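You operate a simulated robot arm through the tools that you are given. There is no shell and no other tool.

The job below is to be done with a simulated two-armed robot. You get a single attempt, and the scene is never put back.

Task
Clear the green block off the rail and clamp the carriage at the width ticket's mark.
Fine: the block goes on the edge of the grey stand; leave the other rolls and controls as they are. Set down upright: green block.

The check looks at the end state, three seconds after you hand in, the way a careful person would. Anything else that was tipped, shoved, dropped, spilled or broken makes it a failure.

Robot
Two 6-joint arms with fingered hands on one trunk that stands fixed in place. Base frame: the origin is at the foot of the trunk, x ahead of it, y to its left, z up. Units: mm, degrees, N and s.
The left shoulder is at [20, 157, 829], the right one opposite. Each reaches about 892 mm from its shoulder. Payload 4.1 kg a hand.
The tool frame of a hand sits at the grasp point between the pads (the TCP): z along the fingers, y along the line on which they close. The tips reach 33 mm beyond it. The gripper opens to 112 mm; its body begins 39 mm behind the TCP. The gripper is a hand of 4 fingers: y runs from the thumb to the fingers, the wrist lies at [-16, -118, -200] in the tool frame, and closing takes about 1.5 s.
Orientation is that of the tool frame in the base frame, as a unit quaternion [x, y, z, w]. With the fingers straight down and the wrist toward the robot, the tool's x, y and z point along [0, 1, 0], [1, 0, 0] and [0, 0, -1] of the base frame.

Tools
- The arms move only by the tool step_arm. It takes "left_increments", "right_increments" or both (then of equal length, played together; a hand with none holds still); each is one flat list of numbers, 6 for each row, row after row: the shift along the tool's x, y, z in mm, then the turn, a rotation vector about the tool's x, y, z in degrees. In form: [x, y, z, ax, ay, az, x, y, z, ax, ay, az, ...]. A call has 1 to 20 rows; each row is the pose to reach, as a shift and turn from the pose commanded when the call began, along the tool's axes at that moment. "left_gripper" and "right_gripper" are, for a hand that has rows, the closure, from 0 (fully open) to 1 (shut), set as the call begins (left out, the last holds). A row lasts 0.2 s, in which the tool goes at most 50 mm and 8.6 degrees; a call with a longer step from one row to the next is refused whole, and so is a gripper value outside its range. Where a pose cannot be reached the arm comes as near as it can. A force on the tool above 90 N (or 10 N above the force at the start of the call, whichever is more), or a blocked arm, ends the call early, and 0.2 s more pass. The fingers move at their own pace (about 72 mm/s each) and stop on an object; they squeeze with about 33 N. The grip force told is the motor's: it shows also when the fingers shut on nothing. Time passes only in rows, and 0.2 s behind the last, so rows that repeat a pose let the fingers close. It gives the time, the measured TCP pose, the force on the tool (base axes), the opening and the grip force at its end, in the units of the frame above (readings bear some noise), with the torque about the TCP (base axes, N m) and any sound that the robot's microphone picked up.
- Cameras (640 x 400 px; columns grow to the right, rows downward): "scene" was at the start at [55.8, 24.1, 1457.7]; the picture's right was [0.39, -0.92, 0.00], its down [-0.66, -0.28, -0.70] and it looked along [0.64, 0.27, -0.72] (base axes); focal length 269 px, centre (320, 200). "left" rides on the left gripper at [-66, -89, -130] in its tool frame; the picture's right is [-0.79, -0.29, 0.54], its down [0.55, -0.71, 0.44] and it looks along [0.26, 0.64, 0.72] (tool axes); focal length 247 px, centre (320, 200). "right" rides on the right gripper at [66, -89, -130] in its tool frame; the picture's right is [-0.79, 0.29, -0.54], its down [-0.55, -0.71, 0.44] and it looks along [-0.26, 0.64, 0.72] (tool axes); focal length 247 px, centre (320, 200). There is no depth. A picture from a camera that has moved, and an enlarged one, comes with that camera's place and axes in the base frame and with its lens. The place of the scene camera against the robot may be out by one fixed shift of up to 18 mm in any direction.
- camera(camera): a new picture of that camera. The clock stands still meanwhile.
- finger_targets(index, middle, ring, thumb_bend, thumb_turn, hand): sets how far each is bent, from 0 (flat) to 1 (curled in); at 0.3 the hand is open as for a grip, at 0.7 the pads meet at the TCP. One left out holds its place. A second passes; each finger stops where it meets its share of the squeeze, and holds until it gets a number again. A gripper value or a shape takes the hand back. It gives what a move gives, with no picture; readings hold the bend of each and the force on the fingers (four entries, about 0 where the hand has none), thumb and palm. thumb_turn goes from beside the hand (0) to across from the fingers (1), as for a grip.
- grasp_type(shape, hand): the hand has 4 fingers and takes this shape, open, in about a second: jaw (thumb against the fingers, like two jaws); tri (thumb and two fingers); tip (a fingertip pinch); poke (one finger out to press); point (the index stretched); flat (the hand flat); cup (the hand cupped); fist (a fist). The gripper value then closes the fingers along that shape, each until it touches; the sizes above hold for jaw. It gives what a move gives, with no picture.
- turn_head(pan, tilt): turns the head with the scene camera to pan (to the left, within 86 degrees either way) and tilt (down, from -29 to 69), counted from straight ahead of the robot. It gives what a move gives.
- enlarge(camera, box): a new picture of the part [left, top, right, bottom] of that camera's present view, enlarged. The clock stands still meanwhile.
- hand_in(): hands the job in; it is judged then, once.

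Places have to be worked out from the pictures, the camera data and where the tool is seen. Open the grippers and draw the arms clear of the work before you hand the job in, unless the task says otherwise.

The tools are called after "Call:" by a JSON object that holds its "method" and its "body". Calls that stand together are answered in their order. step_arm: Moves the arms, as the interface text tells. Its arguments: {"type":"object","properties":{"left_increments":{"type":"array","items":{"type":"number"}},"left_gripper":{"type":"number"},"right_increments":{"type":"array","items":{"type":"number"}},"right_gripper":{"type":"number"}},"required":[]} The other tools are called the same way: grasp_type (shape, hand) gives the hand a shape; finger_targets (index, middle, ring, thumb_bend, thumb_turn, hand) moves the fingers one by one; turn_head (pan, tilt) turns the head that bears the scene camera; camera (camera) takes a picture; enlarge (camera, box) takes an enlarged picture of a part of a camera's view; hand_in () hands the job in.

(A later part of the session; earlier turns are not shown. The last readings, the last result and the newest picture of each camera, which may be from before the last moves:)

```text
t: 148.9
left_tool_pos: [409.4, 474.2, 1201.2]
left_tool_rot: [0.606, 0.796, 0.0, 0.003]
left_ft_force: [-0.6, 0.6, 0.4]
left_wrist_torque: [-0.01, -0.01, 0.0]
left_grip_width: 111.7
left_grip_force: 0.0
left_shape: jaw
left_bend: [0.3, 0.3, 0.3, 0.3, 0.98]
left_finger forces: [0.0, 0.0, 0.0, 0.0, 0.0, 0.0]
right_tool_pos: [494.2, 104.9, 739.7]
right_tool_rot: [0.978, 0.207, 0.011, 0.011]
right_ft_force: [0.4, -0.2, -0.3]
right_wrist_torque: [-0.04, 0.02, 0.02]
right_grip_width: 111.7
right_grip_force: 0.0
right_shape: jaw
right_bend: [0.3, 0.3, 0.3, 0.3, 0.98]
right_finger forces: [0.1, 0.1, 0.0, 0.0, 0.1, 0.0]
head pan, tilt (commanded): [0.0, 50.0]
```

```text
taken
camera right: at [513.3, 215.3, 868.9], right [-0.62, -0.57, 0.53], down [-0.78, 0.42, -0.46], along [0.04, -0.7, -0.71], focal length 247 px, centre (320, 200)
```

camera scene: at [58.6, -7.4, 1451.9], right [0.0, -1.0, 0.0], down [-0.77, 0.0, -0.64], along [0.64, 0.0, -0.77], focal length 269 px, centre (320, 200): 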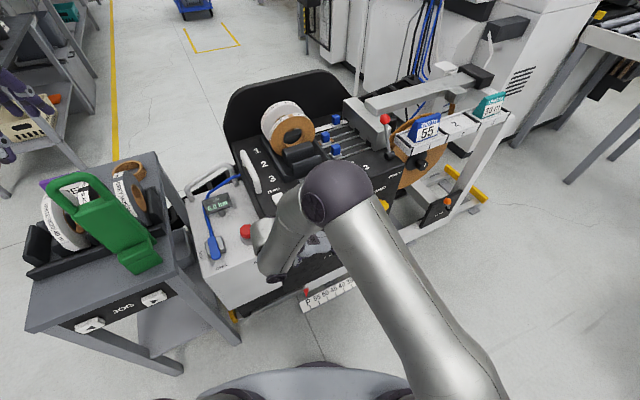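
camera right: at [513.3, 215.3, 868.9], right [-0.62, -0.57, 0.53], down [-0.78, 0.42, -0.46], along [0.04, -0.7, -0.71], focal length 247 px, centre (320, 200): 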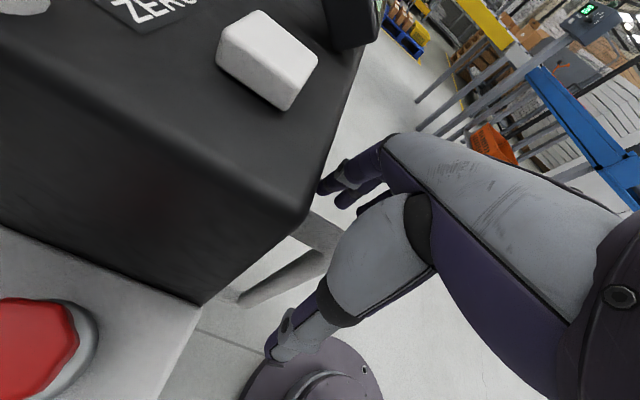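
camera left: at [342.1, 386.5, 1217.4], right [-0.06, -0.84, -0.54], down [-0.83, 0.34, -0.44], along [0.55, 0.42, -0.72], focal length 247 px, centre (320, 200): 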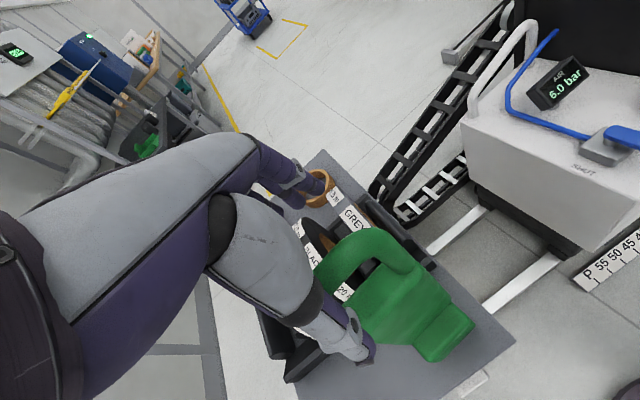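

A few millimetres more depth are needed to match the earlier grip. I advance 6 mm and close.

Call:
{"method": "step_arm", "body": {"right_increments": [6, 0, 0, 0, 0, 0, 6, 0, 0, 0, 0, 0]}}

Call:
{"method": "step_arm", "body": {"right_increments": [0, 0, 0, 0, 0, 0, 0, 0, 0, 0, 0, 0, 0, 0, 0, 0, 0, 0, 0, 0, 0, 0, 0, 0, 0, 0, 0, 0, 0, 0, 0, 0, 0, 0, 0, 0, 0, 0, 0, 0, 0, 0, 0, 0, 0, 0, 0, 0], "right_gripper": 1}}

Call:
{"method": "enlarge", "body": {"camera": "scene", "box": [280, 270, 360, 320]}}

```text
t: 149.5
left_tool_pos: [409.1, 475.5, 1201.1]
left_tool_rot: [0.606, 0.795, -0.001, 0.004]
left_ft_force: [-0.9, -0.3, -0.3]
left_wrist_torque: [0.01, 0.03, -0.03]
left_grip_width: 112.1
left_grip_force: 0.0
left_shape: jaw
left_bend: [0.3, 0.3, 0.3, 0.3, 0.98]
left_finger forces: [0.1, 0.0, 0.0, 0.0, 0.0, 0.1]
right_tool_pos: [498.5, 109.2, 737.5]
right_tool_rot: [0.978, 0.207, 0.011, 0.011]
right_ft_force: [0.0, -0.1, 0.6]
right_wrist_torque: [0.03, 0.01, 0.0]
right_grip_width: 111.7
right_grip_force: 0.0
right_shape: jaw
right_bend: [0.3, 0.3, 0.3, 0.3, 0.98]
right_finger forces: [0.1, 0.0, 0.0, 0.0, 0.0, 0.1]
head pan, tilt (commanded): [0.0, 50.0]
```

```text
t: 151.3
left_tool_pos: [410.4, 473.7, 1202.9]
left_tool_rot: [0.606, 0.796, -0.001, 0.002]
left_ft_force: [-0.4, 0.7, 0.5]
left_wrist_torque: [0.01, -0.02, -0.03]
left_grip_width: 111.9
left_grip_force: 0.0
left_shape: jaw
left_bend: [0.3, 0.3, 0.3, 0.3, 0.98]
left_finger forces: [0.0, 0.0, 0.0, 0.0, 0.0, 0.0]
right_tool_pos: [499.1, 109.0, 738.7]
right_tool_rot: [0.978, 0.207, 0.013, 0.011]
right_ft_force: [6.5, 3.1, -7.2]
right_wrist_torque: [0.39, 0.06, -0.13]
right_grip_width: 7.6
right_grip_force: 33.2
right_shape: jaw
right_bend: [0.7, 0.67, 0.7, 0.75, 1.0]
right_finger forces: [20.3, 9.1, 0.0, 0.1, 22.0, 0.0]
head pan, tilt (commanded): [0.0, 50.0]
```

```text
8.00 times, centred on (320, 295) of scene
camera zoom: at [58.7, -6.9, 1451.9], right [0.0, -1.0, 0.0], down [-0.77, 0.0, -0.64], along [0.64, 0.0, -0.77], focal length 2152 px, centre (320, -560)
```

zoom: 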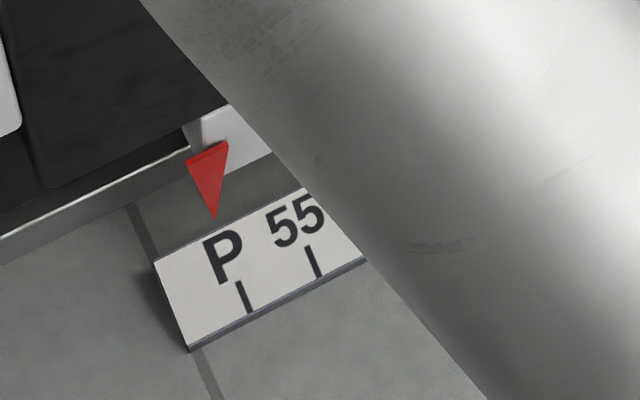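

Held again; the pointer stands 3 mm right of P, so 47 mm to the right are needed. I move it slowly.

Call:
{"method": "step_arm", "body": {"right_increments": [0.3, 6, 0.2, 0, 0, 0, 0.6, 12, 0.3, 0, 0, 0, 1, 18, 0.5, 0, 0, 0, 1.3, 24, 0.7, 0, 0, 0, 1.6, 30, 0.8, 0, 0, 0, 1.9, 36, 1, 0, 0, 0, 2.2, 42, 1.1, 0, 0, 0, 2.5, 47, 1.3, 0, 0, 0]}}

Call:
{"method": "enlarge", "body": {"camera": "scene", "box": [280, 270, 360, 320]}}

Call:
{"method": "turn_head", "body": {"pan": -10, "tilt": 62}}

Call:
{"method": "enlarge", "body": {"camera": "scene", "box": [286, 224, 318, 244]}}

```text
t: 153.1
left_tool_pos: [408.1, 474.3, 1202.3]
left_tool_rot: [0.606, 0.795, -0.001, 0.002]
left_ft_force: [-0.6, 0.2, -0.4]
left_wrist_torque: [0.02, -0.01, -0.01]
left_grip_width: 111.8
left_grip_force: 0.0
left_shape: jaw
left_bend: [0.3, 0.3, 0.3, 0.3, 0.98]
left_finger forces: [0.0, 0.0, 0.1, 0.1, 0.0, 0.0]
right_tool_pos: [522.1, 68.0, 738.1]
right_tool_rot: [0.978, 0.206, 0.012, 0.012]
right_ft_force: [9.0, 2.2, 7.7]
right_wrist_torque: [0.04, -0.15, 0.03]
right_grip_width: 6.7
right_grip_force: 33.0
right_shape: jaw
right_bend: [0.7, 0.72, 0.7, 0.77, 1.0]
right_finger forces: [0.2, 10.0, 0.1, 0.0, 0.3, 0.1]
head pan, tilt (commanded): [0.0, 50.0]
```

```text
8.00 times, centred on (320, 295) of scene
camera zoom: at [58.4, -7.0, 1451.9], right [0.0, -1.0, 0.0], down [-0.77, 0.0, -0.64], along [0.64, 0.0, -0.77], focal length 2152 px, centre (320, -560)
```

zoom: 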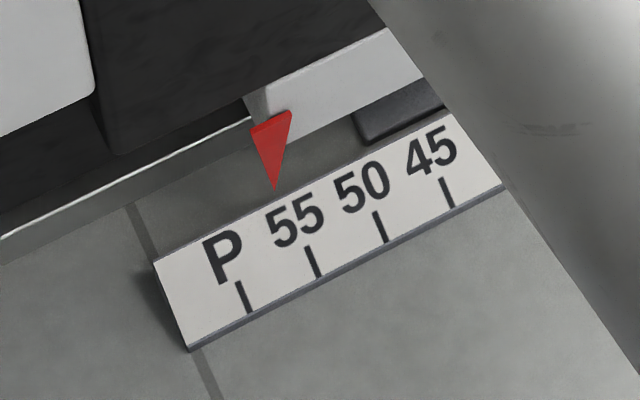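

```text
t: 153.8
left_tool_pos: [409.0, 474.1, 1202.5]
left_tool_rot: [0.606, 0.796, 0.0, 0.003]
left_ft_force: [-0.2, -0.1, 0.0]
left_wrist_torque: [0.01, -0.02, 0.0]
left_grip_width: 111.5
left_grip_force: 0.2
left_shape: jaw
left_bend: [0.3, 0.3, 0.3, 0.3, 0.98]
left_finger forces: [0.0, 0.1, 0.0, 0.0, 0.0, 0.1]
right_tool_pos: [521.0, 68.5, 738.1]
right_tool_rot: [0.978, 0.207, 0.012, 0.011]
right_ft_force: [9.6, -1.4, 9.9]
right_wrist_torque: [-0.04, -0.15, 0.03]
right_grip_width: 7.2
right_grip_force: 32.8
right_shape: jaw
right_bend: [0.7, 0.73, 0.7, 0.77, 1.0]
right_finger forces: [0.5, 11.3, 0.0, 0.0, 0.0, 0.0]
head pan, tilt (commanded): [-10.0, 62.0]
```

```text
16.00 times, centred on (302, 234) of scene
camera zoom: at [44.7, -18.2, 1437.1], right [-0.17, -0.98, 0.0], down [-0.87, 0.15, -0.47], along [0.46, -0.08, -0.88], focal length 4303 px, centre (608, -344)
```

zoom: 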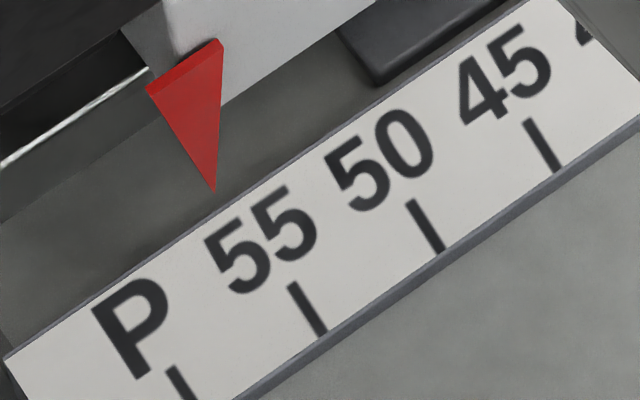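

The thumb slipped off the bar near the end: the carriage stands ~6 mm left of 55. I open, correct the hand's depth by 4 mm, and regrip.

Call:
{"method": "step_arm", "body": {"right_increments": [0, 0, 0, 0, 0, 0, 0, 0, 0, 0, 0, 0, 0, 0, 0, 0, 0, 0, 0, 0, 0, 0, 0, 0, 0, 0, 0, 0, 0, 0, -2, 0, 0, 0, 0, 0, -4, -3, 0, 0, 0, 0, -4, -5, 0, 0, 0, 0], "right_gripper": 0}}

Call:
{"method": "camera", "body": {"camera": "right"}}

Call:
{"method": "enlarge", "body": {"camera": "scene", "box": [286, 224, 318, 244]}}

```text
t: 155.6
left_tool_pos: [408.5, 473.8, 1202.8]
left_tool_rot: [0.606, 0.795, -0.001, 0.003]
left_ft_force: [-0.3, 0.4, -0.2]
left_wrist_torque: [-0.03, 0.0, -0.02]
left_grip_width: 111.9
left_grip_force: 0.0
left_shape: jaw
left_bend: [0.3, 0.3, 0.3, 0.3, 0.98]
left_finger forces: [0.0, 0.0, 0.0, 0.0, 0.0, 0.0]
right_tool_pos: [516.2, 70.8, 736.6]
right_tool_rot: [0.978, 0.207, 0.012, 0.011]
right_ft_force: [-1.1, -0.6, 0.1]
right_wrist_torque: [-0.01, 0.02, -0.02]
right_grip_width: 111.3
right_grip_force: 0.1
right_shape: jaw
right_bend: [0.3, 0.3, 0.3, 0.3, 0.98]
right_finger forces: [0.1, 0.0, 0.1, 0.0, 0.1, 0.0]
head pan, tilt (commanded): [-10.0, 62.0]
```

```text
taken
camera right: at [534.4, 181.4, 866.0], right [-0.62, -0.57, 0.53], down [-0.78, 0.42, -0.46], along [0.04, -0.7, -0.71], focal length 247 px, centre (320, 200)
```

right: 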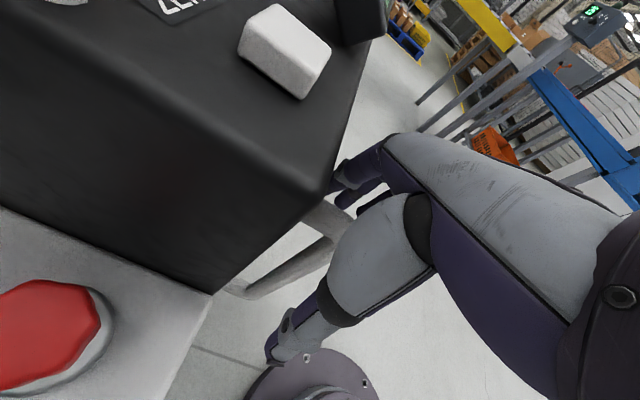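

```text
16.00 times, centred on (302, 234) of scene
camera zoom: at [44.7, -18.2, 1437.0], right [-0.17, -0.98, 0.0], down [-0.87, 0.15, -0.47], along [0.46, -0.08, -0.88], focal length 4303 px, centre (608, -344)
```

zoom: 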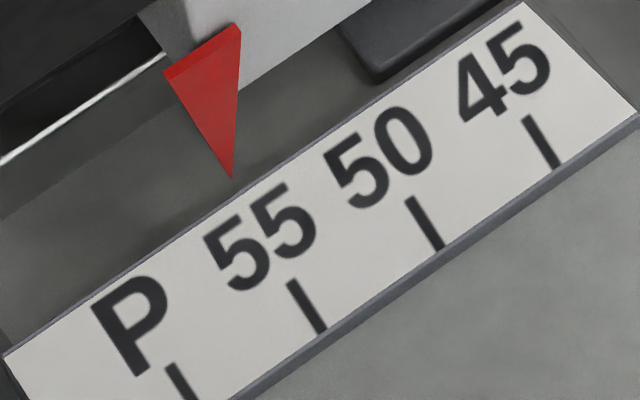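

By luck the opening nudged the carriage right back to the 55 position (tip at the same pixel as before). I withdraw straight out without touching the bar.

Call:
{"method": "step_arm", "body": {"right_increments": [-28, 1.5, 0, 0, 0, 0, -56, 3, 0, 0, 0, 0, -84, 4.5, 0, 0, 0, 0, -110, 6, 0, 0, 0, 0]}}

Call:
{"method": "enlarge", "body": {"camera": "scene", "box": [286, 224, 318, 244]}}

Call:
{"method": "step_arm", "body": {"right_increments": [2, 42, 8, 0, 0, 0, 4, 84, 16, 0, 0, 0, 6, 126, 24, 0, 0, 0, 8, 168, 32, 0, 0, 0, 10, 210, 40, 0, 0, 0, 12, 252, 48, 0, 0, 0, 14, 294, 56, 0, 0, 0, 16, 336, 64, 0, 0, 0, 18, 378, 70, 0, 0, 0, 20, 405, 72, 0, 0, 0], "right_gripper": 1}}

```text
t: 156.6
left_tool_pos: [409.5, 473.6, 1200.7]
left_tool_rot: [0.606, 0.796, -0.001, 0.002]
left_ft_force: [0.2, 0.6, 0.5]
left_wrist_torque: [-0.04, 0.0, 0.0]
left_grip_width: 111.7
left_grip_force: 0.0
left_shape: jaw
left_bend: [0.3, 0.3, 0.3, 0.3, 0.98]
left_finger forces: [0.1, 0.1, 0.0, 0.1, 0.0, 0.1]
right_tool_pos: [416.0, 19.0, 735.8]
right_tool_rot: [0.978, 0.207, 0.012, 0.011]
right_ft_force: [0.2, -0.7, -0.6]
right_wrist_torque: [0.02, 0.02, -0.01]
right_grip_width: 111.3
right_grip_force: 0.0
right_shape: jaw
right_bend: [0.3, 0.3, 0.3, 0.3, 0.98]
right_finger forces: [0.0, 0.0, 0.0, 0.0, 0.0, 0.1]
head pan, tilt (commanded): [-10.0, 62.0]
```

```text
16.00 times, centred on (302, 234) of scene
camera zoom: at [44.8, -18.1, 1437.0], right [-0.17, -0.98, 0.0], down [-0.87, 0.15, -0.47], along [0.46, -0.08, -0.88], focal length 4303 px, centre (608, -344)
```

zoom: 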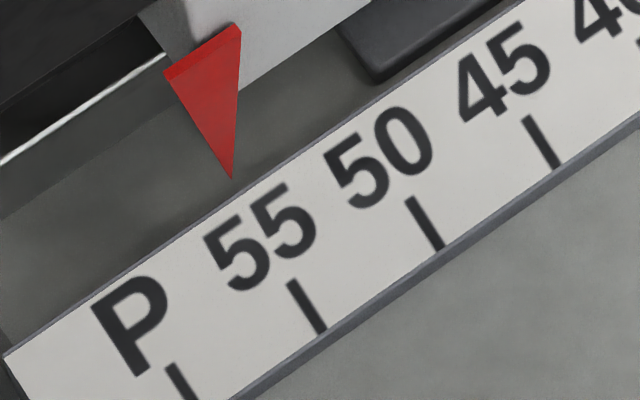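

```text
t: 158.8
left_tool_pos: [409.6, 475.1, 1201.6]
left_tool_rot: [0.606, 0.795, -0.001, 0.002]
left_ft_force: [0.5, -0.4, 0.1]
left_wrist_torque: [-0.04, -0.02, 0.03]
left_grip_width: 111.8
left_grip_force: 0.1
left_shape: jaw
left_bend: [0.3, 0.3, 0.3, 0.3, 0.98]
left_finger forces: [0.1, 0.1, 0.1, 0.1, 0.0, 0.0]
right_tool_pos: [601.7, -341.2, 673.7]
right_tool_rot: [0.978, 0.208, 0.011, 0.011]
right_ft_force: [-0.3, -0.2, 0.1]
right_wrist_torque: [-0.03, -0.01, -0.02]
right_grip_width: 0.0
right_grip_force: 33.2
right_shape: jaw
right_bend: [0.7, 0.7, 0.7, 0.51, 1.0]
right_finger forces: [0.0, 0.0, 0.0, 0.0, 0.0, 0.1]
right hand out of reach, approached as far as the arm can: row 1, 2, 3, 4
head pan, tilt (commanded): [-10.0, 62.0]
```

The pointer is still exactly on 55. I re-create the tilted posture once more in the open area.

Call:
{"method": "step_arm", "body": {"right_increments": [0, 0, 0, -8, 0, 0, 0, 0, 0, -16, 0, 0, 0, 0, 0, -24, 0, 0, 0, 0, 0, -32, 0, 0, 0, 0, 0, -40, 0, 0, 0, 0, 0, -45, 0, 0]}}

Call:
{"method": "step_arm", "body": {"right_increments": [0, 0, 0, 0.17, 5.73, -5.58, 0, 0, 0, 0.34, 11.46, -11.15, 0, 0, 0, 0.5, 17.2, -16.7]}}

Call:
{"method": "turn_head", "body": {"pan": 0, "tilt": 50}}

```text
t: 160.2
left_tool_pos: [409.0, 474.8, 1201.4]
left_tool_rot: [0.606, 0.795, -0.001, 0.003]
left_ft_force: [0.7, 0.8, 0.4]
left_wrist_torque: [0.03, 0.0, -0.01]
left_grip_width: 111.8
left_grip_force: 0.0
left_shape: jaw
left_bend: [0.3, 0.3, 0.3, 0.3, 0.98]
left_finger forces: [0.0, 0.1, 0.0, 0.0, 0.0, 0.0]
right_tool_pos: [601.1, -340.3, 674.3]
right_tool_rot: [0.899, 0.187, 0.091, 0.385]
right_ft_force: [0.1, 0.1, -0.7]
right_wrist_torque: [-0.01, 0.01, 0.01]
right_grip_width: 0.0
right_grip_force: 33.3
right_shape: jaw
right_bend: [0.7, 0.7, 0.7, 0.51, 1.0]
right_finger forces: [0.1, 0.1, 0.1, 0.1, 0.1, 0.1]
head pan, tilt (commanded): [-10.0, 62.0]
```

```text
t: 161.0
left_tool_pos: [408.7, 475.8, 1201.8]
left_tool_rot: [0.606, 0.796, -0.001, 0.002]
left_ft_force: [-0.1, 0.3, -0.3]
left_wrist_torque: [-0.02, -0.03, -0.01]
left_grip_width: 111.7
left_grip_force: 0.2
left_shape: jaw
left_bend: [0.3, 0.3, 0.3, 0.3, 0.98]
left_finger forces: [0.1, 0.1, 0.1, 0.1, 0.0, 0.1]
right_tool_pos: [602.7, -340.6, 674.3]
right_tool_rot: [0.841, 0.372, 0.167, 0.356]
right_ft_force: [-0.4, -0.4, -0.1]
right_wrist_torque: [-0.01, 0.0, -0.04]
right_grip_width: 0.0
right_grip_force: 33.7
right_shape: jaw
right_bend: [0.7, 0.7, 0.7, 0.51, 1.0]
right_finger forces: [0.0, 0.0, 0.1, 0.0, 0.1, 0.0]
head pan, tilt (commanded): [-10.0, 62.0]
```

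```text
t: 161.8
left_tool_pos: [410.2, 474.4, 1201.2]
left_tool_rot: [0.606, 0.795, -0.001, 0.004]
left_ft_force: [-0.5, 0.0, 0.5]
left_wrist_torque: [-0.02, -0.02, -0.02]
left_grip_width: 112.0
left_grip_force: 0.0
left_shape: jaw
left_bend: [0.3, 0.3, 0.3, 0.3, 0.98]
left_finger forces: [0.1, 0.0, 0.1, 0.1, 0.0, 0.0]
right_tool_pos: [602.2, -341.1, 673.3]
right_tool_rot: [0.841, 0.371, 0.167, 0.357]
right_ft_force: [0.7, -0.3, 0.8]
right_wrist_torque: [-0.01, 0.03, -0.01]
right_grip_width: 0.0
right_grip_force: 32.9
right_shape: jaw
right_bend: [0.7, 0.7, 0.7, 0.51, 1.0]
right_finger forces: [0.0, 0.0, 0.0, 0.0, 0.0, 0.1]
head pan, tilt (commanded): [0.0, 50.0]
```

I move to the right side of the knob and add the last yaw, then check the view.

Call:
{"method": "step_arm", "body": {"right_increments": [22, -25, 0, 0, 0, 0, 44, -51, 0, 0, 0, 0, 66, -76, 0.5, 0, 0, 0, 88, -102, 0.8, 0, 0, 0]}}

Call:
{"method": "step_arm", "body": {"right_increments": [0, 0, 0, 0.1, 4.3, -4.2]}}

Call:
{"method": "camera", "body": {"camera": "right"}}

Call:
{"method": "enlarge", "body": {"camera": "scene", "box": [270, 190, 430, 300]}}

```text
t: 162.8
left_tool_pos: [410.5, 473.3, 1202.1]
left_tool_rot: [0.606, 0.796, -0.001, 0.003]
left_ft_force: [0.0, -0.1, 0.6]
left_wrist_torque: [0.04, 0.0, 0.01]
left_grip_width: 111.7
left_grip_force: 0.1
left_shape: jaw
left_bend: [0.3, 0.3, 0.3, 0.3, 0.98]
left_finger forces: [0.0, 0.0, 0.0, 0.0, 0.1, 0.1]
right_tool_pos: [607.3, -231.0, 601.2]
right_tool_rot: [0.84, 0.371, 0.167, 0.358]
right_ft_force: [-0.1, -0.1, -0.4]
right_wrist_torque: [-0.01, -0.02, 0.01]
right_grip_width: 0.0
right_grip_force: 32.8
right_shape: jaw
right_bend: [0.7, 0.7, 0.7, 0.51, 1.0]
right_finger forces: [0.0, 0.0, 0.0, 0.1, 0.0, 0.0]
head pan, tilt (commanded): [0.0, 50.0]
```

```text
t: 163.2
left_tool_pos: [410.0, 475.5, 1201.5]
left_tool_rot: [0.605, 0.796, -0.001, 0.002]
left_ft_force: [0.2, 0.7, -0.6]
left_wrist_torque: [0.0, -0.02, 0.01]
left_grip_width: 112.0
left_grip_force: 0.0
left_shape: jaw
left_bend: [0.3, 0.3, 0.3, 0.3, 0.98]
left_finger forces: [0.0, 0.0, 0.1, 0.0, 0.1, 0.1]
right_tool_pos: [608.9, -229.9, 601.3]
right_tool_rot: [0.82, 0.416, 0.185, 0.348]
right_ft_force: [0.8, -0.2, -0.3]
right_wrist_torque: [0.02, -0.01, -0.01]
right_grip_width: 0.0
right_grip_force: 33.4
right_shape: jaw
right_bend: [0.7, 0.7, 0.7, 0.51, 1.0]
right_finger forces: [0.0, 0.0, 0.0, 0.1, 0.0, 0.0]
head pan, tilt (commanded): [0.0, 50.0]
```

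```text
taken
camera right: at [519.4, -85.6, 628.2], right [-0.63, -0.53, 0.57], down [-0.46, -0.34, -0.82], along [0.63, -0.78, -0.04], focal length 247 px, centre (320, 200)
```

right: 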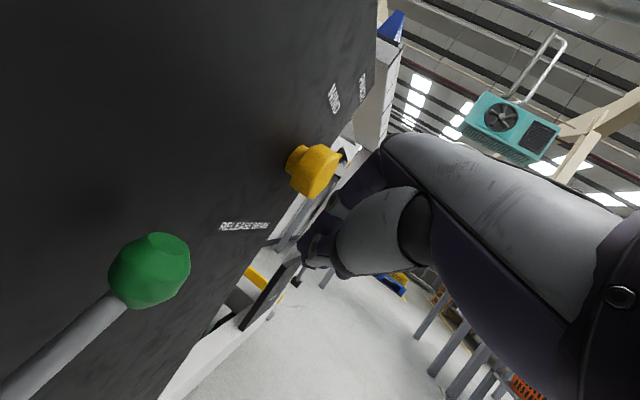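

```text
3.64 times, centred on (350, 245) of scene
camera zoom: at [58.3, -6.8, 1451.9], right [0.0, -1.0, 0.0], down [-0.77, 0.0, -0.64], along [0.64, 0.0, -0.77], focal length 978 px, centre (211, 36)
```

zoom: 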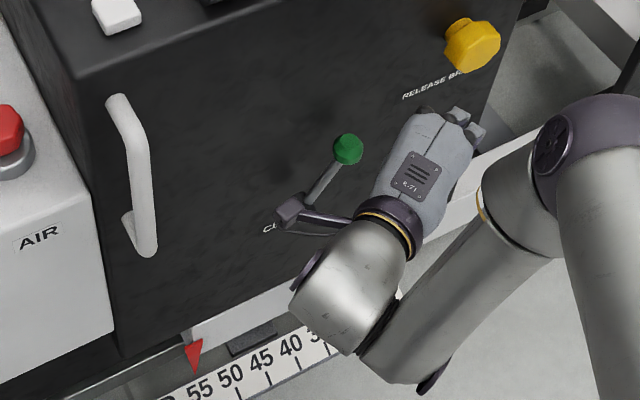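

Same good position as before. To keep the thumb off the knob this time, I open only the thumb and leave the fingers curled down.

Call:
{"method": "finger_targets", "body": {"hand": "right", "index": 0.7, "middle": 0.7, "ring": 0.7, "thumb_bend": 0.15, "thumb_turn": 1}}

Call:
{"method": "camera", "body": {"camera": "right"}}

```text
t: 164.2
left_tool_pos: [410.4, 474.5, 1201.4]
left_tool_rot: [0.606, 0.796, -0.001, 0.002]
left_ft_force: [1.1, 1.1, -0.2]
left_wrist_torque: [-0.02, -0.03, 0.03]
left_grip_width: 111.9
left_grip_force: 0.0
left_shape: jaw
left_bend: [0.3, 0.3, 0.3, 0.3, 0.98]
left_finger forces: [0.0, 0.0, 0.0, 0.0, 0.0, 0.0]
right_tool_pos: [608.8, -230.6, 601.5]
right_tool_rot: [0.82, 0.414, 0.184, 0.349]
right_ft_force: [-0.3, -0.3, -0.3]
right_wrist_torque: [-0.01, -0.03, -0.01]
right_grip_width: 70.8
right_grip_force: 0.1
right_shape: fingers
right_bend: [0.7, 0.7, 0.7, 0.15, 0.96]
right_finger forces: [0.0, 0.0, 0.0, 0.1, 0.1, 0.1]
head pan, tilt (commanded): [0.0, 50.0]
```

```text
taken
camera right: at [519.3, -85.8, 628.1], right [-0.63, -0.53, 0.57], down [-0.46, -0.34, -0.82], along [0.63, -0.78, -0.04], focal length 247 px, centre (320, 200)
```

right: 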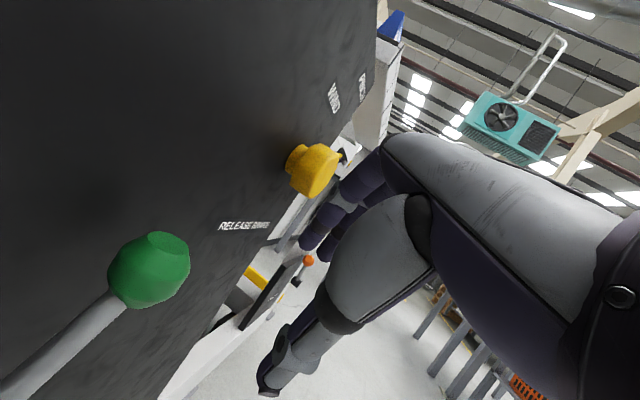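

The thumb is now out of the way below. I lower to the knob's height and move in toward the face.

Call:
{"method": "step_arm", "body": {"right_increments": [-0.4, -19.6, 18.7, 0, 0, 0, -0.7, -39.1, 37.3, 0, 0, 0, 17, -33, 44, 0, 0, 0, 34.9, -26.9, 50.9, 0, 0, 0]}}

Call:
{"method": "camera", "body": {"camera": "right"}}

Call:
{"method": "enlarge", "body": {"camera": "scene", "box": [270, 190, 430, 300]}}

```text
t: 165.2
left_tool_pos: [410.2, 474.3, 1202.3]
left_tool_rot: [0.606, 0.796, -0.001, 0.002]
left_ft_force: [0.4, 0.2, -0.7]
left_wrist_torque: [-0.01, 0.02, -0.01]
left_grip_width: 111.7
left_grip_force: 0.0
left_shape: jaw
left_bend: [0.3, 0.3, 0.3, 0.3, 0.98]
left_finger forces: [0.1, 0.0, 0.0, 0.0, 0.0, 0.0]
right_tool_pos: [644.6, -210.5, 547.6]
right_tool_rot: [0.821, 0.413, 0.183, 0.349]
right_ft_force: [0.3, 0.0, -0.2]
right_wrist_torque: [0.02, -0.01, -0.01]
right_grip_width: 70.5
right_grip_force: 0.0
right_shape: fingers
right_bend: [0.7, 0.7, 0.7, 0.15, 0.96]
right_finger forces: [0.0, 0.1, 0.0, 0.0, 0.0, 0.1]
head pan, tilt (commanded): [0.0, 50.0]
```

```text
taken
camera right: at [556.1, -67.2, 573.7], right [-0.63, -0.53, 0.57], down [-0.46, -0.34, -0.82], along [0.63, -0.78, -0.04], focal length 247 px, centre (320, 200)
```

right: 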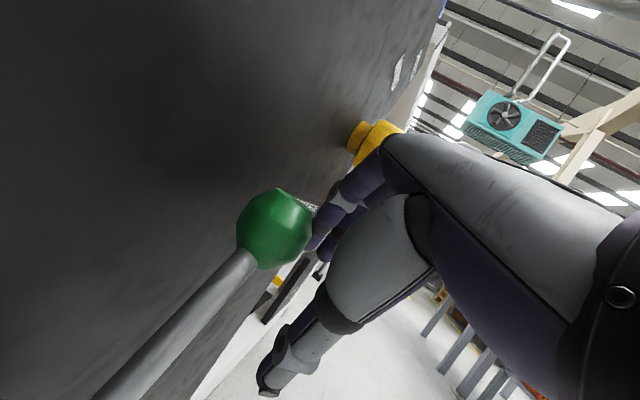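

```text
3.64 times, centred on (350, 245) of scene
camera zoom: at [58.3, -7.1, 1451.9], right [0.0, -1.0, 0.0], down [-0.77, 0.0, -0.64], along [0.64, 0.0, -0.77], focal length 978 px, centre (211, 36)
```

zoom: 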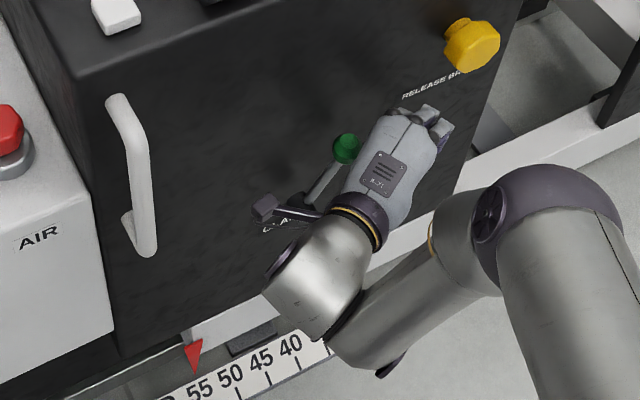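

Lined up with the fingers at the knob's right. I approach 40 mm, then push in small slow steps.

Call:
{"method": "step_arm", "body": {"right_increments": [4.6, -6.2, -6.4, 0, 0, 0, 9.1, -12.4, -12.8, 0, 0, 0, 13.7, -18.6, -19.2, 0, 0, 0, 18.3, -24.8, -25.6, 0, 0, 0]}}

Call:
{"method": "step_arm", "body": {"right_increments": [2.3, -3.1, -3.2, 0, 0, 0, 4.6, -6.2, -6.4, 0, 0, 0]}}

Call:
{"method": "camera", "body": {"camera": "right"}}

Call:
{"method": "enlarge", "body": {"camera": "scene", "box": [270, 190, 430, 300]}}

```text
t: 166.2
left_tool_pos: [408.6, 474.4, 1202.4]
left_tool_rot: [0.606, 0.796, -0.001, 0.003]
left_ft_force: [0.3, 1.0, 0.2]
left_wrist_torque: [-0.01, 0.0, -0.01]
left_grip_width: 111.7
left_grip_force: 0.0
left_shape: jaw
left_bend: [0.3, 0.3, 0.3, 0.3, 0.98]
left_finger forces: [0.0, 0.0, 0.0, 0.0, 0.0, 0.0]
right_tool_pos: [629.3, -175.7, 546.6]
right_tool_rot: [0.821, 0.415, 0.183, 0.348]
right_ft_force: [0.4, 0.0, 0.4]
right_wrist_torque: [-0.02, 0.02, 0.0]
right_grip_width: 70.3
right_grip_force: 0.1
right_shape: fingers
right_bend: [0.7, 0.7, 0.7, 0.15, 0.96]
right_finger forces: [0.0, 0.0, 0.1, 0.0, 0.0, 0.0]
head pan, tilt (commanded): [0.0, 50.0]
```

```text
t: 166.8
left_tool_pos: [408.8, 473.5, 1202.2]
left_tool_rot: [0.606, 0.795, -0.001, 0.003]
left_ft_force: [0.6, -0.5, -0.1]
left_wrist_torque: [0.0, 0.0, 0.0]
left_grip_width: 111.8
left_grip_force: 0.1
left_shape: jaw
left_bend: [0.3, 0.3, 0.3, 0.3, 0.98]
left_finger forces: [0.0, 0.0, 0.0, 0.0, 0.0, 0.0]
right_tool_pos: [623.1, -166.5, 546.6]
right_tool_rot: [0.821, 0.414, 0.184, 0.348]
right_ft_force: [0.8, -1.3, 0.7]
right_wrist_torque: [-0.01, -0.01, -0.06]
right_grip_width: 71.6
right_grip_force: 1.1
right_shape: fingers
right_bend: [0.69, 0.7, 0.7, 0.15, 0.96]
right_finger forces: [1.5, 0.0, 0.1, 0.0, 0.0, 0.0]
head pan, tilt (commanded): [0.0, 50.0]
```

```text
taken
camera right: at [534.4, -22.1, 572.5], right [-0.63, -0.53, 0.57], down [-0.46, -0.34, -0.82], along [0.63, -0.78, -0.03], focal length 247 px, centre (320, 200)
```

right: 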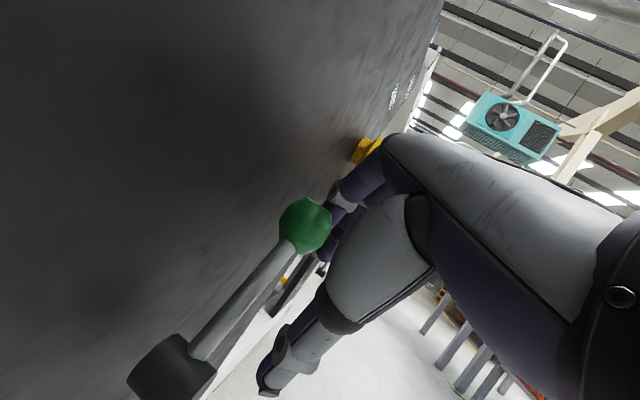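

```text
3.64 times, centred on (350, 245) of scene
camera zoom: at [58.3, -7.1, 1451.9], right [0.0, -1.0, 0.0], down [-0.77, 0.0, -0.64], along [0.64, 0.0, -0.77], focal length 978 px, centre (211, 36)
```

zoom: 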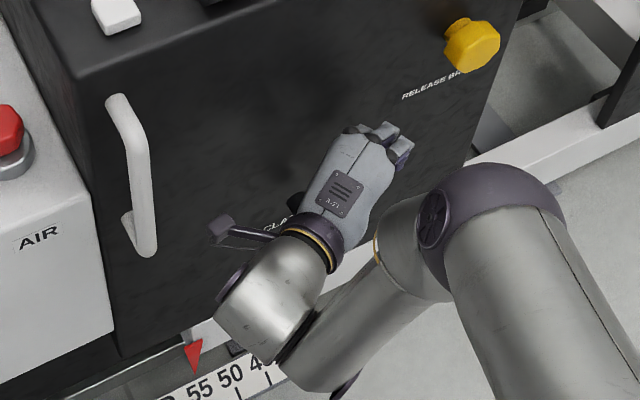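

Light contact on the index (1.5 N), no pointer motion. I push further left in 4 mm steps.

Call:
{"method": "step_arm", "body": {"right_increments": [1.8, -2.1, -2.9, 0, 0, 0, 3.7, -4.3, -5.8, 0, 0, 0]}}

Call:
{"method": "step_arm", "body": {"right_increments": [1.8, -2.1, -2.9, 0, 0, 0, 3.7, -4.3, -5.8, 0, 0, 0]}}

Call:
{"method": "camera", "body": {"camera": "right"}}

Call:
{"method": "enlarge", "body": {"camera": "scene", "box": [280, 260, 376, 320]}}

```text
t: 167.4
left_tool_pos: [409.2, 473.0, 1203.0]
left_tool_rot: [0.607, 0.795, -0.001, 0.002]
left_ft_force: [0.6, -0.2, -0.4]
left_wrist_torque: [0.02, -0.02, 0.01]
left_grip_width: 112.0
left_grip_force: 0.1
left_shape: jaw
left_bend: [0.3, 0.3, 0.3, 0.3, 0.98]
left_finger forces: [0.0, 0.0, 0.0, 0.0, 0.1, 0.0]
right_tool_pos: [619.1, -159.4, 547.3]
right_tool_rot: [0.82, 0.414, 0.184, 0.35]
right_ft_force: [0.3, -5.1, 4.6]
right_wrist_torque: [0.05, -0.05, -0.07]
right_grip_width: 75.0
right_grip_force: 3.3
right_shape: fingers
right_bend: [0.67, 0.7, 0.7, 0.15, 0.96]
right_finger forces: [6.3, 0.0, 0.0, 0.0, 0.0, 0.0]
head pan, tilt (commanded): [0.0, 50.0]
```

```text
t: 168.0
left_tool_pos: [409.4, 473.6, 1201.6]
left_tool_rot: [0.605, 0.796, -0.001, 0.002]
left_ft_force: [-0.1, -0.2, -0.5]
left_wrist_torque: [0.02, 0.02, -0.01]
left_grip_width: 111.7
left_grip_force: 0.1
left_shape: jaw
left_bend: [0.3, 0.3, 0.3, 0.3, 0.98]
left_finger forces: [0.1, 0.0, 0.0, 0.0, 0.0, 0.1]
right_tool_pos: [615.8, -151.9, 549.1]
right_tool_rot: [0.821, 0.412, 0.183, 0.35]
right_ft_force: [-2.8, -10.3, 9.8]
right_wrist_torque: [0.08, -0.23, -0.18]
right_grip_width: 77.2
right_grip_force: 5.9
right_shape: fingers
right_bend: [0.65, 0.7, 0.7, 0.15, 0.96]
right_finger forces: [11.5, 0.1, 0.1, 0.0, 0.0, 0.1]
head pan, tilt (commanded): [0.0, 50.0]
```

```text
taken
camera right: at [527.2, -8.1, 575.1], right [-0.63, -0.53, 0.57], down [-0.46, -0.34, -0.82], along [0.63, -0.78, -0.03], focal length 247 px, centre (320, 200)
```

right: 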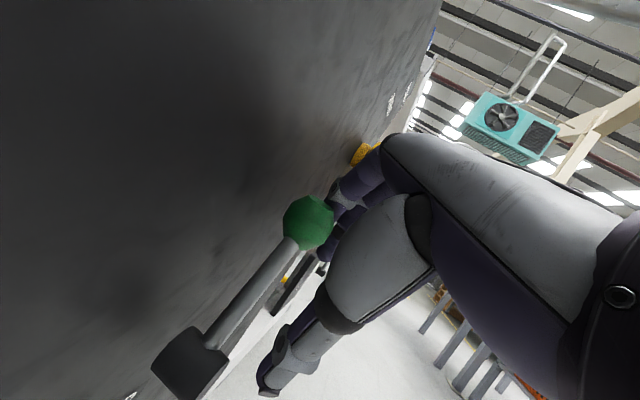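

```text
6.67 times, centred on (328, 290) of scene
camera zoom: at [58.0, -7.2, 1451.9], right [0.0, -1.0, 0.0], down [-0.77, 0.0, -0.64], along [0.64, 0.0, -0.77], focal length 1793 px, centre (267, -400)
```

zoom: 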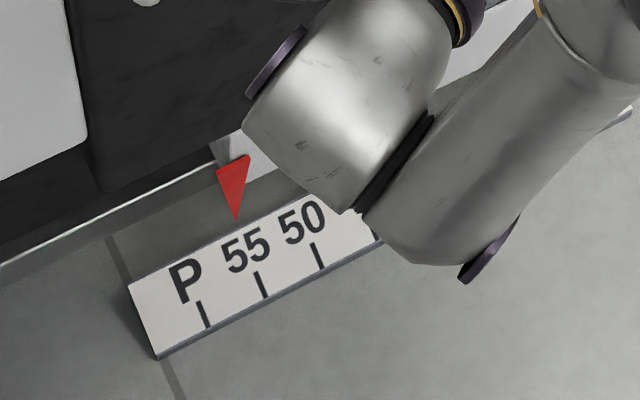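

The pad faces left‑down in this posture, so it presses along the stem (jam) rather than across it; the carriage has not moved. I back off before it slips, and will reduce the pitch so the pad faces left.

Call:
{"method": "step_arm", "body": {"right_increments": [-3.7, 5, 5.1, 0, 0, 0, -9.1, 12.4, 12.8, 0, 0, 0, -18.3, 24.8, 25.6, 0, 0, 0]}}

Call:
{"method": "enlarge", "body": {"camera": "scene", "box": [288, 270, 352, 310]}}

Call:
{"method": "step_arm", "body": {"right_increments": [-17.8, -6.1, -6.8, 0, 0, 0, -35.6, -12.2, -13.6, 0, 0, 0, -35.3, 7, -32, 0, 0, 0, -35, 26, -50, 0, 0, 0]}}

```text
t: 168.8
left_tool_pos: [410.0, 474.9, 1201.6]
left_tool_rot: [0.606, 0.796, 0.0, 0.002]
left_ft_force: [-0.4, 0.9, -0.7]
left_wrist_torque: [-0.04, -0.03, -0.03]
left_grip_width: 111.8
left_grip_force: 0.0
left_shape: jaw
left_bend: [0.3, 0.3, 0.3, 0.3, 0.98]
left_finger forces: [0.1, 0.1, 0.0, 0.0, 0.1, 0.1]
right_tool_pos: [632.7, -187.7, 547.5]
right_tool_rot: [0.82, 0.415, 0.184, 0.348]
right_ft_force: [0.1, 0.9, -0.2]
right_wrist_torque: [-0.04, 0.0, -0.06]
right_grip_width: 70.9
right_grip_force: 0.1
right_shape: fingers
right_bend: [0.7, 0.7, 0.7, 0.15, 0.96]
right_finger forces: [0.1, 0.1, 0.1, 0.0, 0.0, 0.0]
head pan, tilt (commanded): [0.0, 50.0]
```

```text
10.00 times, centred on (320, 290) of scene
camera zoom: at [58.3, -6.8, 1451.9], right [0.0, -1.0, 0.0], down [-0.77, 0.0, -0.64], along [0.64, 0.0, -0.77], focal length 2690 px, centre (320, -700)
```

zoom: 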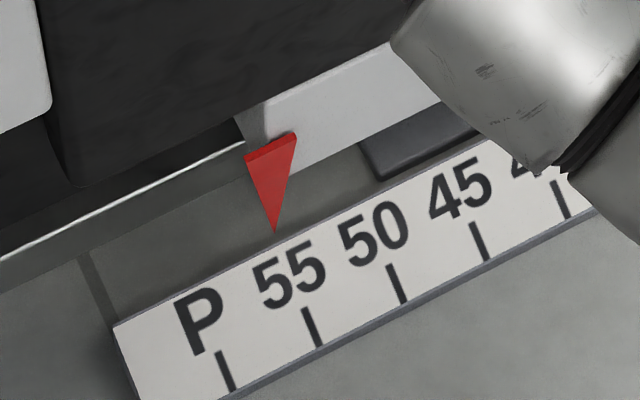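

```text
t: 169.8
left_tool_pos: [409.4, 473.8, 1201.3]
left_tool_rot: [0.606, 0.796, -0.001, 0.002]
left_ft_force: [-0.7, -0.3, -0.6]
left_wrist_torque: [-0.01, -0.03, 0.0]
left_grip_width: 111.8
left_grip_force: 0.0
left_shape: jaw
left_bend: [0.3, 0.3, 0.3, 0.3, 0.98]
left_finger forces: [0.0, 0.1, 0.0, 0.0, 0.0, 0.1]
right_tool_pos: [597.3, -205.1, 601.9]
right_tool_rot: [0.82, 0.415, 0.183, 0.349]
right_ft_force: [0.3, -0.7, -0.1]
right_wrist_torque: [-0.03, 0.0, -0.02]
right_grip_width: 70.9
right_grip_force: 0.0
right_shape: fingers
right_bend: [0.7, 0.7, 0.7, 0.15, 0.96]
right_finger forces: [0.0, 0.1, 0.0, 0.0, 0.0, 0.1]
head pan, tilt (commanded): [0.0, 50.0]
```

The pointer still reads 55. I reduce the pitch to ~20° and yaw back to about −50° here, above and in front of the knob.

Call:
{"method": "step_arm", "body": {"right_increments": [-6, 8, -4, 6.5, 0, 0, -12, 16, -8, 13, 0, 0, -12, 16, -8, 19.5, 0, 0, -12, 16, -8, 26, 0, 0]}}

Call:
{"method": "step_arm", "body": {"right_increments": [0, 0, 0, 0, -2.2, 6.1, 0, 0, 0, 0, -4.4, 12.2]}}

Call:
{"method": "camera", "body": {"camera": "right"}}

Call:
{"method": "enlarge", "body": {"camera": "scene", "box": [270, 190, 430, 300]}}

```text
t: 170.8
left_tool_pos: [409.2, 473.6, 1201.7]
left_tool_rot: [0.606, 0.795, -0.001, 0.003]
left_ft_force: [0.0, 0.1, 0.0]
left_wrist_torque: [0.02, 0.01, 0.0]
left_grip_width: 111.6
left_grip_force: 0.0
left_shape: jaw
left_bend: [0.3, 0.3, 0.3, 0.3, 0.98]
left_finger forces: [0.0, 0.0, 0.1, 0.1, 0.1, 0.1]
right_tool_pos: [595.2, -218.2, 619.2]
right_tool_rot: [0.878, 0.445, 0.084, 0.154]
right_ft_force: [-0.3, -0.1, 0.3]
right_wrist_torque: [0.02, 0.0, -0.02]
right_grip_width: 70.6
right_grip_force: 0.0
right_shape: fingers
right_bend: [0.7, 0.7, 0.7, 0.15, 0.96]
right_finger forces: [0.1, 0.0, 0.0, 0.0, 0.0, 0.0]
head pan, tilt (commanded): [0.0, 50.0]
```

```text
t: 171.4
left_tool_pos: [409.4, 473.6, 1201.8]
left_tool_rot: [0.606, 0.795, 0.0, 0.003]
left_ft_force: [0.5, -0.6, -0.5]
left_wrist_torque: [-0.01, -0.02, 0.03]
left_grip_width: 111.8
left_grip_force: 0.1
left_shape: jaw
left_bend: [0.3, 0.3, 0.3, 0.3, 0.98]
left_finger forces: [0.0, 0.0, 0.0, 0.0, 0.0, 0.1]
right_tool_pos: [594.2, -217.7, 617.8]
right_tool_rot: [0.923, 0.342, 0.067, 0.161]
right_ft_force: [0.5, -0.7, -0.3]
right_wrist_torque: [0.01, 0.01, 0.01]
right_grip_width: 70.8
right_grip_force: 0.1
right_shape: fingers
right_bend: [0.7, 0.7, 0.7, 0.15, 0.96]
right_finger forces: [0.0, 0.1, 0.0, 0.0, 0.1, 0.1]
head pan, tilt (commanded): [0.0, 50.0]
```

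```text
taken
camera right: at [557.2, -79.6, 711.0], right [-0.55, -0.59, 0.59], down [-0.75, 0.04, -0.66], along [0.37, -0.81, -0.46], focal length 247 px, centre (320, 200)
```

right: 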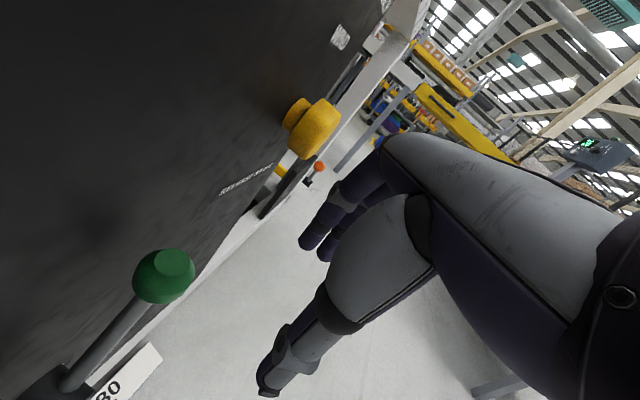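

```text
3.64 times, centred on (350, 245) of scene
camera zoom: at [58.3, -7.2, 1451.9], right [0.0, -1.0, 0.0], down [-0.77, 0.0, -0.64], along [0.64, 0.0, -0.77], focal length 978 px, centre (211, 36)
```

zoom: 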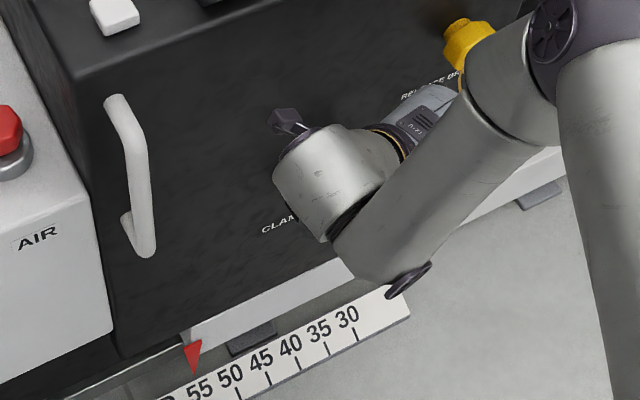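

Now the pad faces nearly left. A slightly larger yaw (−40°) keeps the pod well off the face; I set that, then lower and move in on the knob's right side.

Call:
{"method": "step_arm", "body": {"right_increments": [0, 0, 0, 0.1, 1.7, -4.7, 0, 0, 0, 0.1, 3.4, -9.4]}}

Call:
{"method": "step_arm", "body": {"right_increments": [-0.3, -8, 22, 0, 0, 0, -0.6, -16, 44, 0, 0, 0, -0.9, -24, 66, 0, 0, 0]}}

Call:
{"method": "camera", "body": {"camera": "right"}}

```text
t: 172.0
left_tool_pos: [410.0, 473.8, 1202.2]
left_tool_rot: [0.606, 0.796, -0.002, 0.003]
left_ft_force: [0.2, -0.3, -0.5]
left_wrist_torque: [-0.02, 0.01, 0.01]
left_grip_width: 112.0
left_grip_force: 0.0
left_shape: jaw
left_bend: [0.3, 0.3, 0.3, 0.3, 0.98]
left_finger forces: [0.0, 0.0, 0.1, 0.1, 0.0, 0.0]
right_tool_pos: [593.6, -218.8, 618.5]
right_tool_rot: [0.889, 0.423, 0.081, 0.156]
right_ft_force: [-0.1, -0.1, -1.3]
right_wrist_torque: [0.01, 0.03, -0.05]
right_grip_width: 70.8
right_grip_force: 0.0
right_shape: fingers
right_bend: [0.7, 0.7, 0.7, 0.15, 0.96]
right_finger forces: [0.0, 0.0, 0.1, 0.1, 0.1, 0.1]
head pan, tilt (commanded): [0.0, 50.0]
```

```text
t: 172.8
left_tool_pos: [408.8, 474.2, 1201.6]
left_tool_rot: [0.605, 0.796, -0.001, 0.003]
left_ft_force: [-0.3, -0.7, 0.3]
left_wrist_torque: [0.01, 0.02, 0.0]
left_grip_width: 111.9
left_grip_force: 0.1
left_shape: jaw
left_bend: [0.3, 0.3, 0.3, 0.3, 0.98]
left_finger forces: [0.1, 0.0, 0.1, 0.1, 0.0, 0.0]
right_tool_pos: [593.5, -219.3, 550.2]
right_tool_rot: [0.889, 0.422, 0.082, 0.156]
right_ft_force: [0.5, 0.0, -1.1]
right_wrist_torque: [0.02, -0.04, 0.0]
right_grip_width: 70.8
right_grip_force: 0.1
right_shape: fingers
right_bend: [0.7, 0.7, 0.7, 0.15, 0.96]
right_finger forces: [0.1, 0.0, 0.0, 0.1, 0.0, 0.0]
head pan, tilt (commanded): [0.0, 50.0]
```

```text
taken
camera right: at [532.5, -87.9, 642.6], right [-0.44, -0.67, 0.59], down [-0.74, -0.1, -0.66], along [0.5, -0.73, -0.46], focal length 247 px, centre (320, 200)
```

right: 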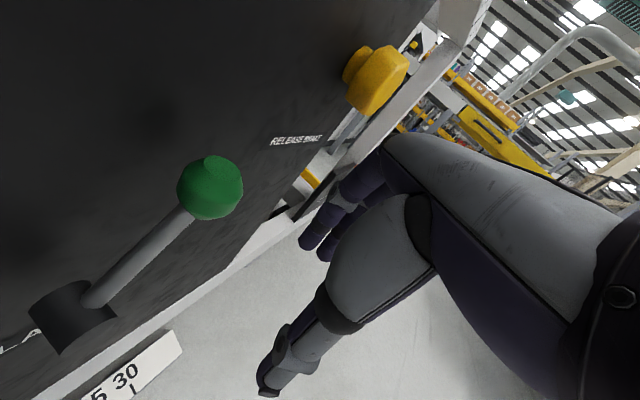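

Pod clearance is good in this posture. I move in 53 mm toward the face, to the right of the knob.

Call:
{"method": "step_arm", "body": {"right_increments": [16, 6.6, 2.7, 0, 0, 0, 32, 13.3, 5.4, 0, 0, 0, 48.4, 19.9, 8.1, 0, 0, 0]}}

Call:
{"method": "camera", "body": {"camera": "right"}}

Call:
{"method": "enlarge", "body": {"camera": "scene", "box": [270, 190, 430, 300]}}

```text
t: 173.6
left_tool_pos: [410.2, 474.0, 1202.5]
left_tool_rot: [0.606, 0.795, -0.001, 0.002]
left_ft_force: [-0.4, -0.2, -0.9]
left_wrist_torque: [0.01, -0.04, 0.02]
left_grip_width: 111.9
left_grip_force: 0.2
left_shape: jaw
left_bend: [0.3, 0.3, 0.3, 0.3, 0.98]
left_finger forces: [0.1, 0.0, 0.0, 0.0, 0.0, 0.0]
right_tool_pos: [642.5, -194.7, 548.4]
right_tool_rot: [0.889, 0.423, 0.081, 0.156]
right_ft_force: [-1.0, -0.1, -0.2]
right_wrist_torque: [-0.02, -0.01, 0.03]
right_grip_width: 70.6
right_grip_force: 0.0
right_shape: fingers
right_bend: [0.7, 0.7, 0.7, 0.15, 0.96]
right_finger forces: [0.0, 0.0, 0.0, 0.0, 0.1, 0.0]
head pan, tilt (commanded): [0.0, 50.0]
```

```text
taken
camera right: at [581.7, -63.9, 641.4], right [-0.44, -0.67, 0.59], down [-0.74, -0.1, -0.66], along [0.5, -0.73, -0.46], focal length 247 px, centre (320, 200)
```

right: 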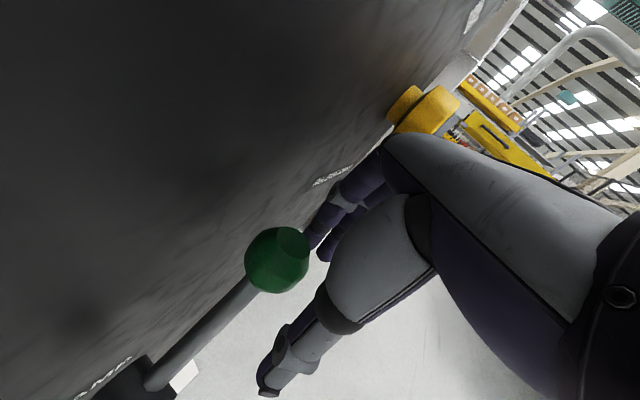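

```text
3.64 times, centred on (350, 245) of scene
camera zoom: at [58.3, -7.1, 1451.9], right [0.0, -1.0, 0.0], down [-0.77, 0.0, -0.64], along [0.64, 0.0, -0.77], focal length 978 px, centre (211, 36)
```

zoom: 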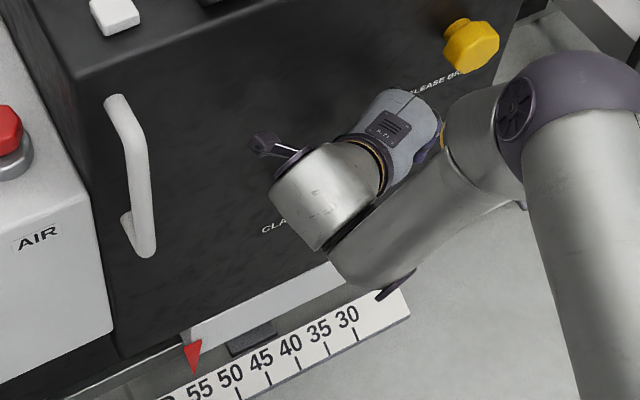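

Aligned: knob at r≈425, pad at r≈465. I approach 20 mm, then push gently in 4 mm steps.

Call:
{"method": "step_arm", "body": {"right_increments": [4.05, -8.6, -3.1, 0, 0, 0, 8.1, -17.2, -6.2, 0, 0, 0]}}

Call:
{"method": "step_arm", "body": {"right_increments": [1.6, -3.4, -1.2, 0, 0, 0, 3.2, -6.9, -2.5, 0, 0, 0]}}

Call:
{"method": "step_arm", "body": {"right_increments": [1.6, -3.4, -1.2, 0, 0, 0, 3.2, -6.9, -2.5, 0, 0, 0]}}

Call:
{"method": "camera", "body": {"camera": "right"}}

```text
t: 174.2
left_tool_pos: [410.2, 474.8, 1201.4]
left_tool_rot: [0.605, 0.796, -0.001, 0.003]
left_ft_force: [-1.0, -0.3, 0.0]
left_wrist_torque: [-0.01, 0.02, -0.03]
left_grip_width: 111.9
left_grip_force: 0.1
left_shape: jaw
left_bend: [0.3, 0.3, 0.3, 0.3, 0.98]
left_finger forces: [0.0, 0.0, 0.0, 0.0, 0.0, 0.0]
right_tool_pos: [632.9, -178.4, 548.6]
right_tool_rot: [0.889, 0.423, 0.081, 0.155]
right_ft_force: [0.4, 0.0, -0.4]
right_wrist_torque: [0.03, -0.02, -0.01]
right_grip_width: 70.7
right_grip_force: 0.1
right_shape: fingers
right_bend: [0.7, 0.7, 0.7, 0.15, 0.96]
right_finger forces: [0.0, 0.0, 0.0, 0.0, 0.1, 0.0]
head pan, tilt (commanded): [0.0, 50.0]
```

```text
t: 174.8
left_tool_pos: [409.1, 474.2, 1201.5]
left_tool_rot: [0.606, 0.795, -0.001, 0.001]
left_ft_force: [0.1, 0.3, -0.7]
left_wrist_torque: [0.01, 0.0, -0.04]
left_grip_width: 111.6
left_grip_force: 0.0
left_shape: jaw
left_bend: [0.3, 0.3, 0.3, 0.3, 0.98]
left_finger forces: [0.0, 0.0, 0.1, 0.0, 0.1, 0.1]
right_tool_pos: [629.2, -169.9, 547.4]
right_tool_rot: [0.889, 0.423, 0.081, 0.156]
right_ft_force: [0.1, -0.8, 0.2]
right_wrist_torque: [0.02, 0.01, -0.02]
right_grip_width: 70.6
right_grip_force: 0.0
right_shape: fingers
right_bend: [0.7, 0.7, 0.7, 0.15, 0.96]
right_finger forces: [0.0, 0.0, 0.1, 0.1, 0.0, 0.0]
head pan, tilt (commanded): [0.0, 50.0]
```

```text
t: 175.4
left_tool_pos: [409.5, 473.7, 1202.3]
left_tool_rot: [0.606, 0.796, -0.002, 0.003]
left_ft_force: [-0.1, -0.1, 0.5]
left_wrist_torque: [0.0, 0.0, 0.01]
left_grip_width: 111.7
left_grip_force: 0.1
left_shape: jaw
left_bend: [0.3, 0.3, 0.3, 0.3, 0.98]
left_finger forces: [0.0, 0.0, 0.0, 0.0, 0.0, 0.1]
right_tool_pos: [625.5, -162.7, 549.4]
right_tool_rot: [0.89, 0.422, 0.08, 0.156]
right_ft_force: [0.4, -1.7, 0.9]
right_wrist_torque: [-0.01, -0.03, -0.01]
right_grip_width: 71.6
right_grip_force: 0.3
right_shape: fingers
right_bend: [0.69, 0.7, 0.7, 0.15, 0.96]
right_finger forces: [1.2, 0.1, 0.1, 0.0, 0.0, 0.0]
head pan, tilt (commanded): [0.0, 50.0]
```

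```text
taken
camera right: at [565.5, -32.4, 641.2], right [-0.44, -0.67, 0.59], down [-0.74, -0.1, -0.66], along [0.5, -0.73, -0.46], focal length 247 px, centre (320, 200)
```

right: 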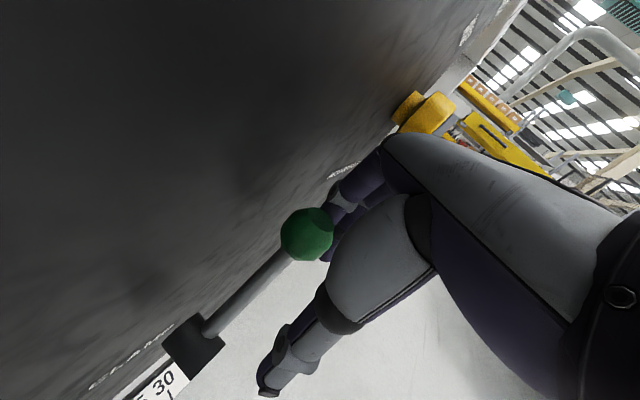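

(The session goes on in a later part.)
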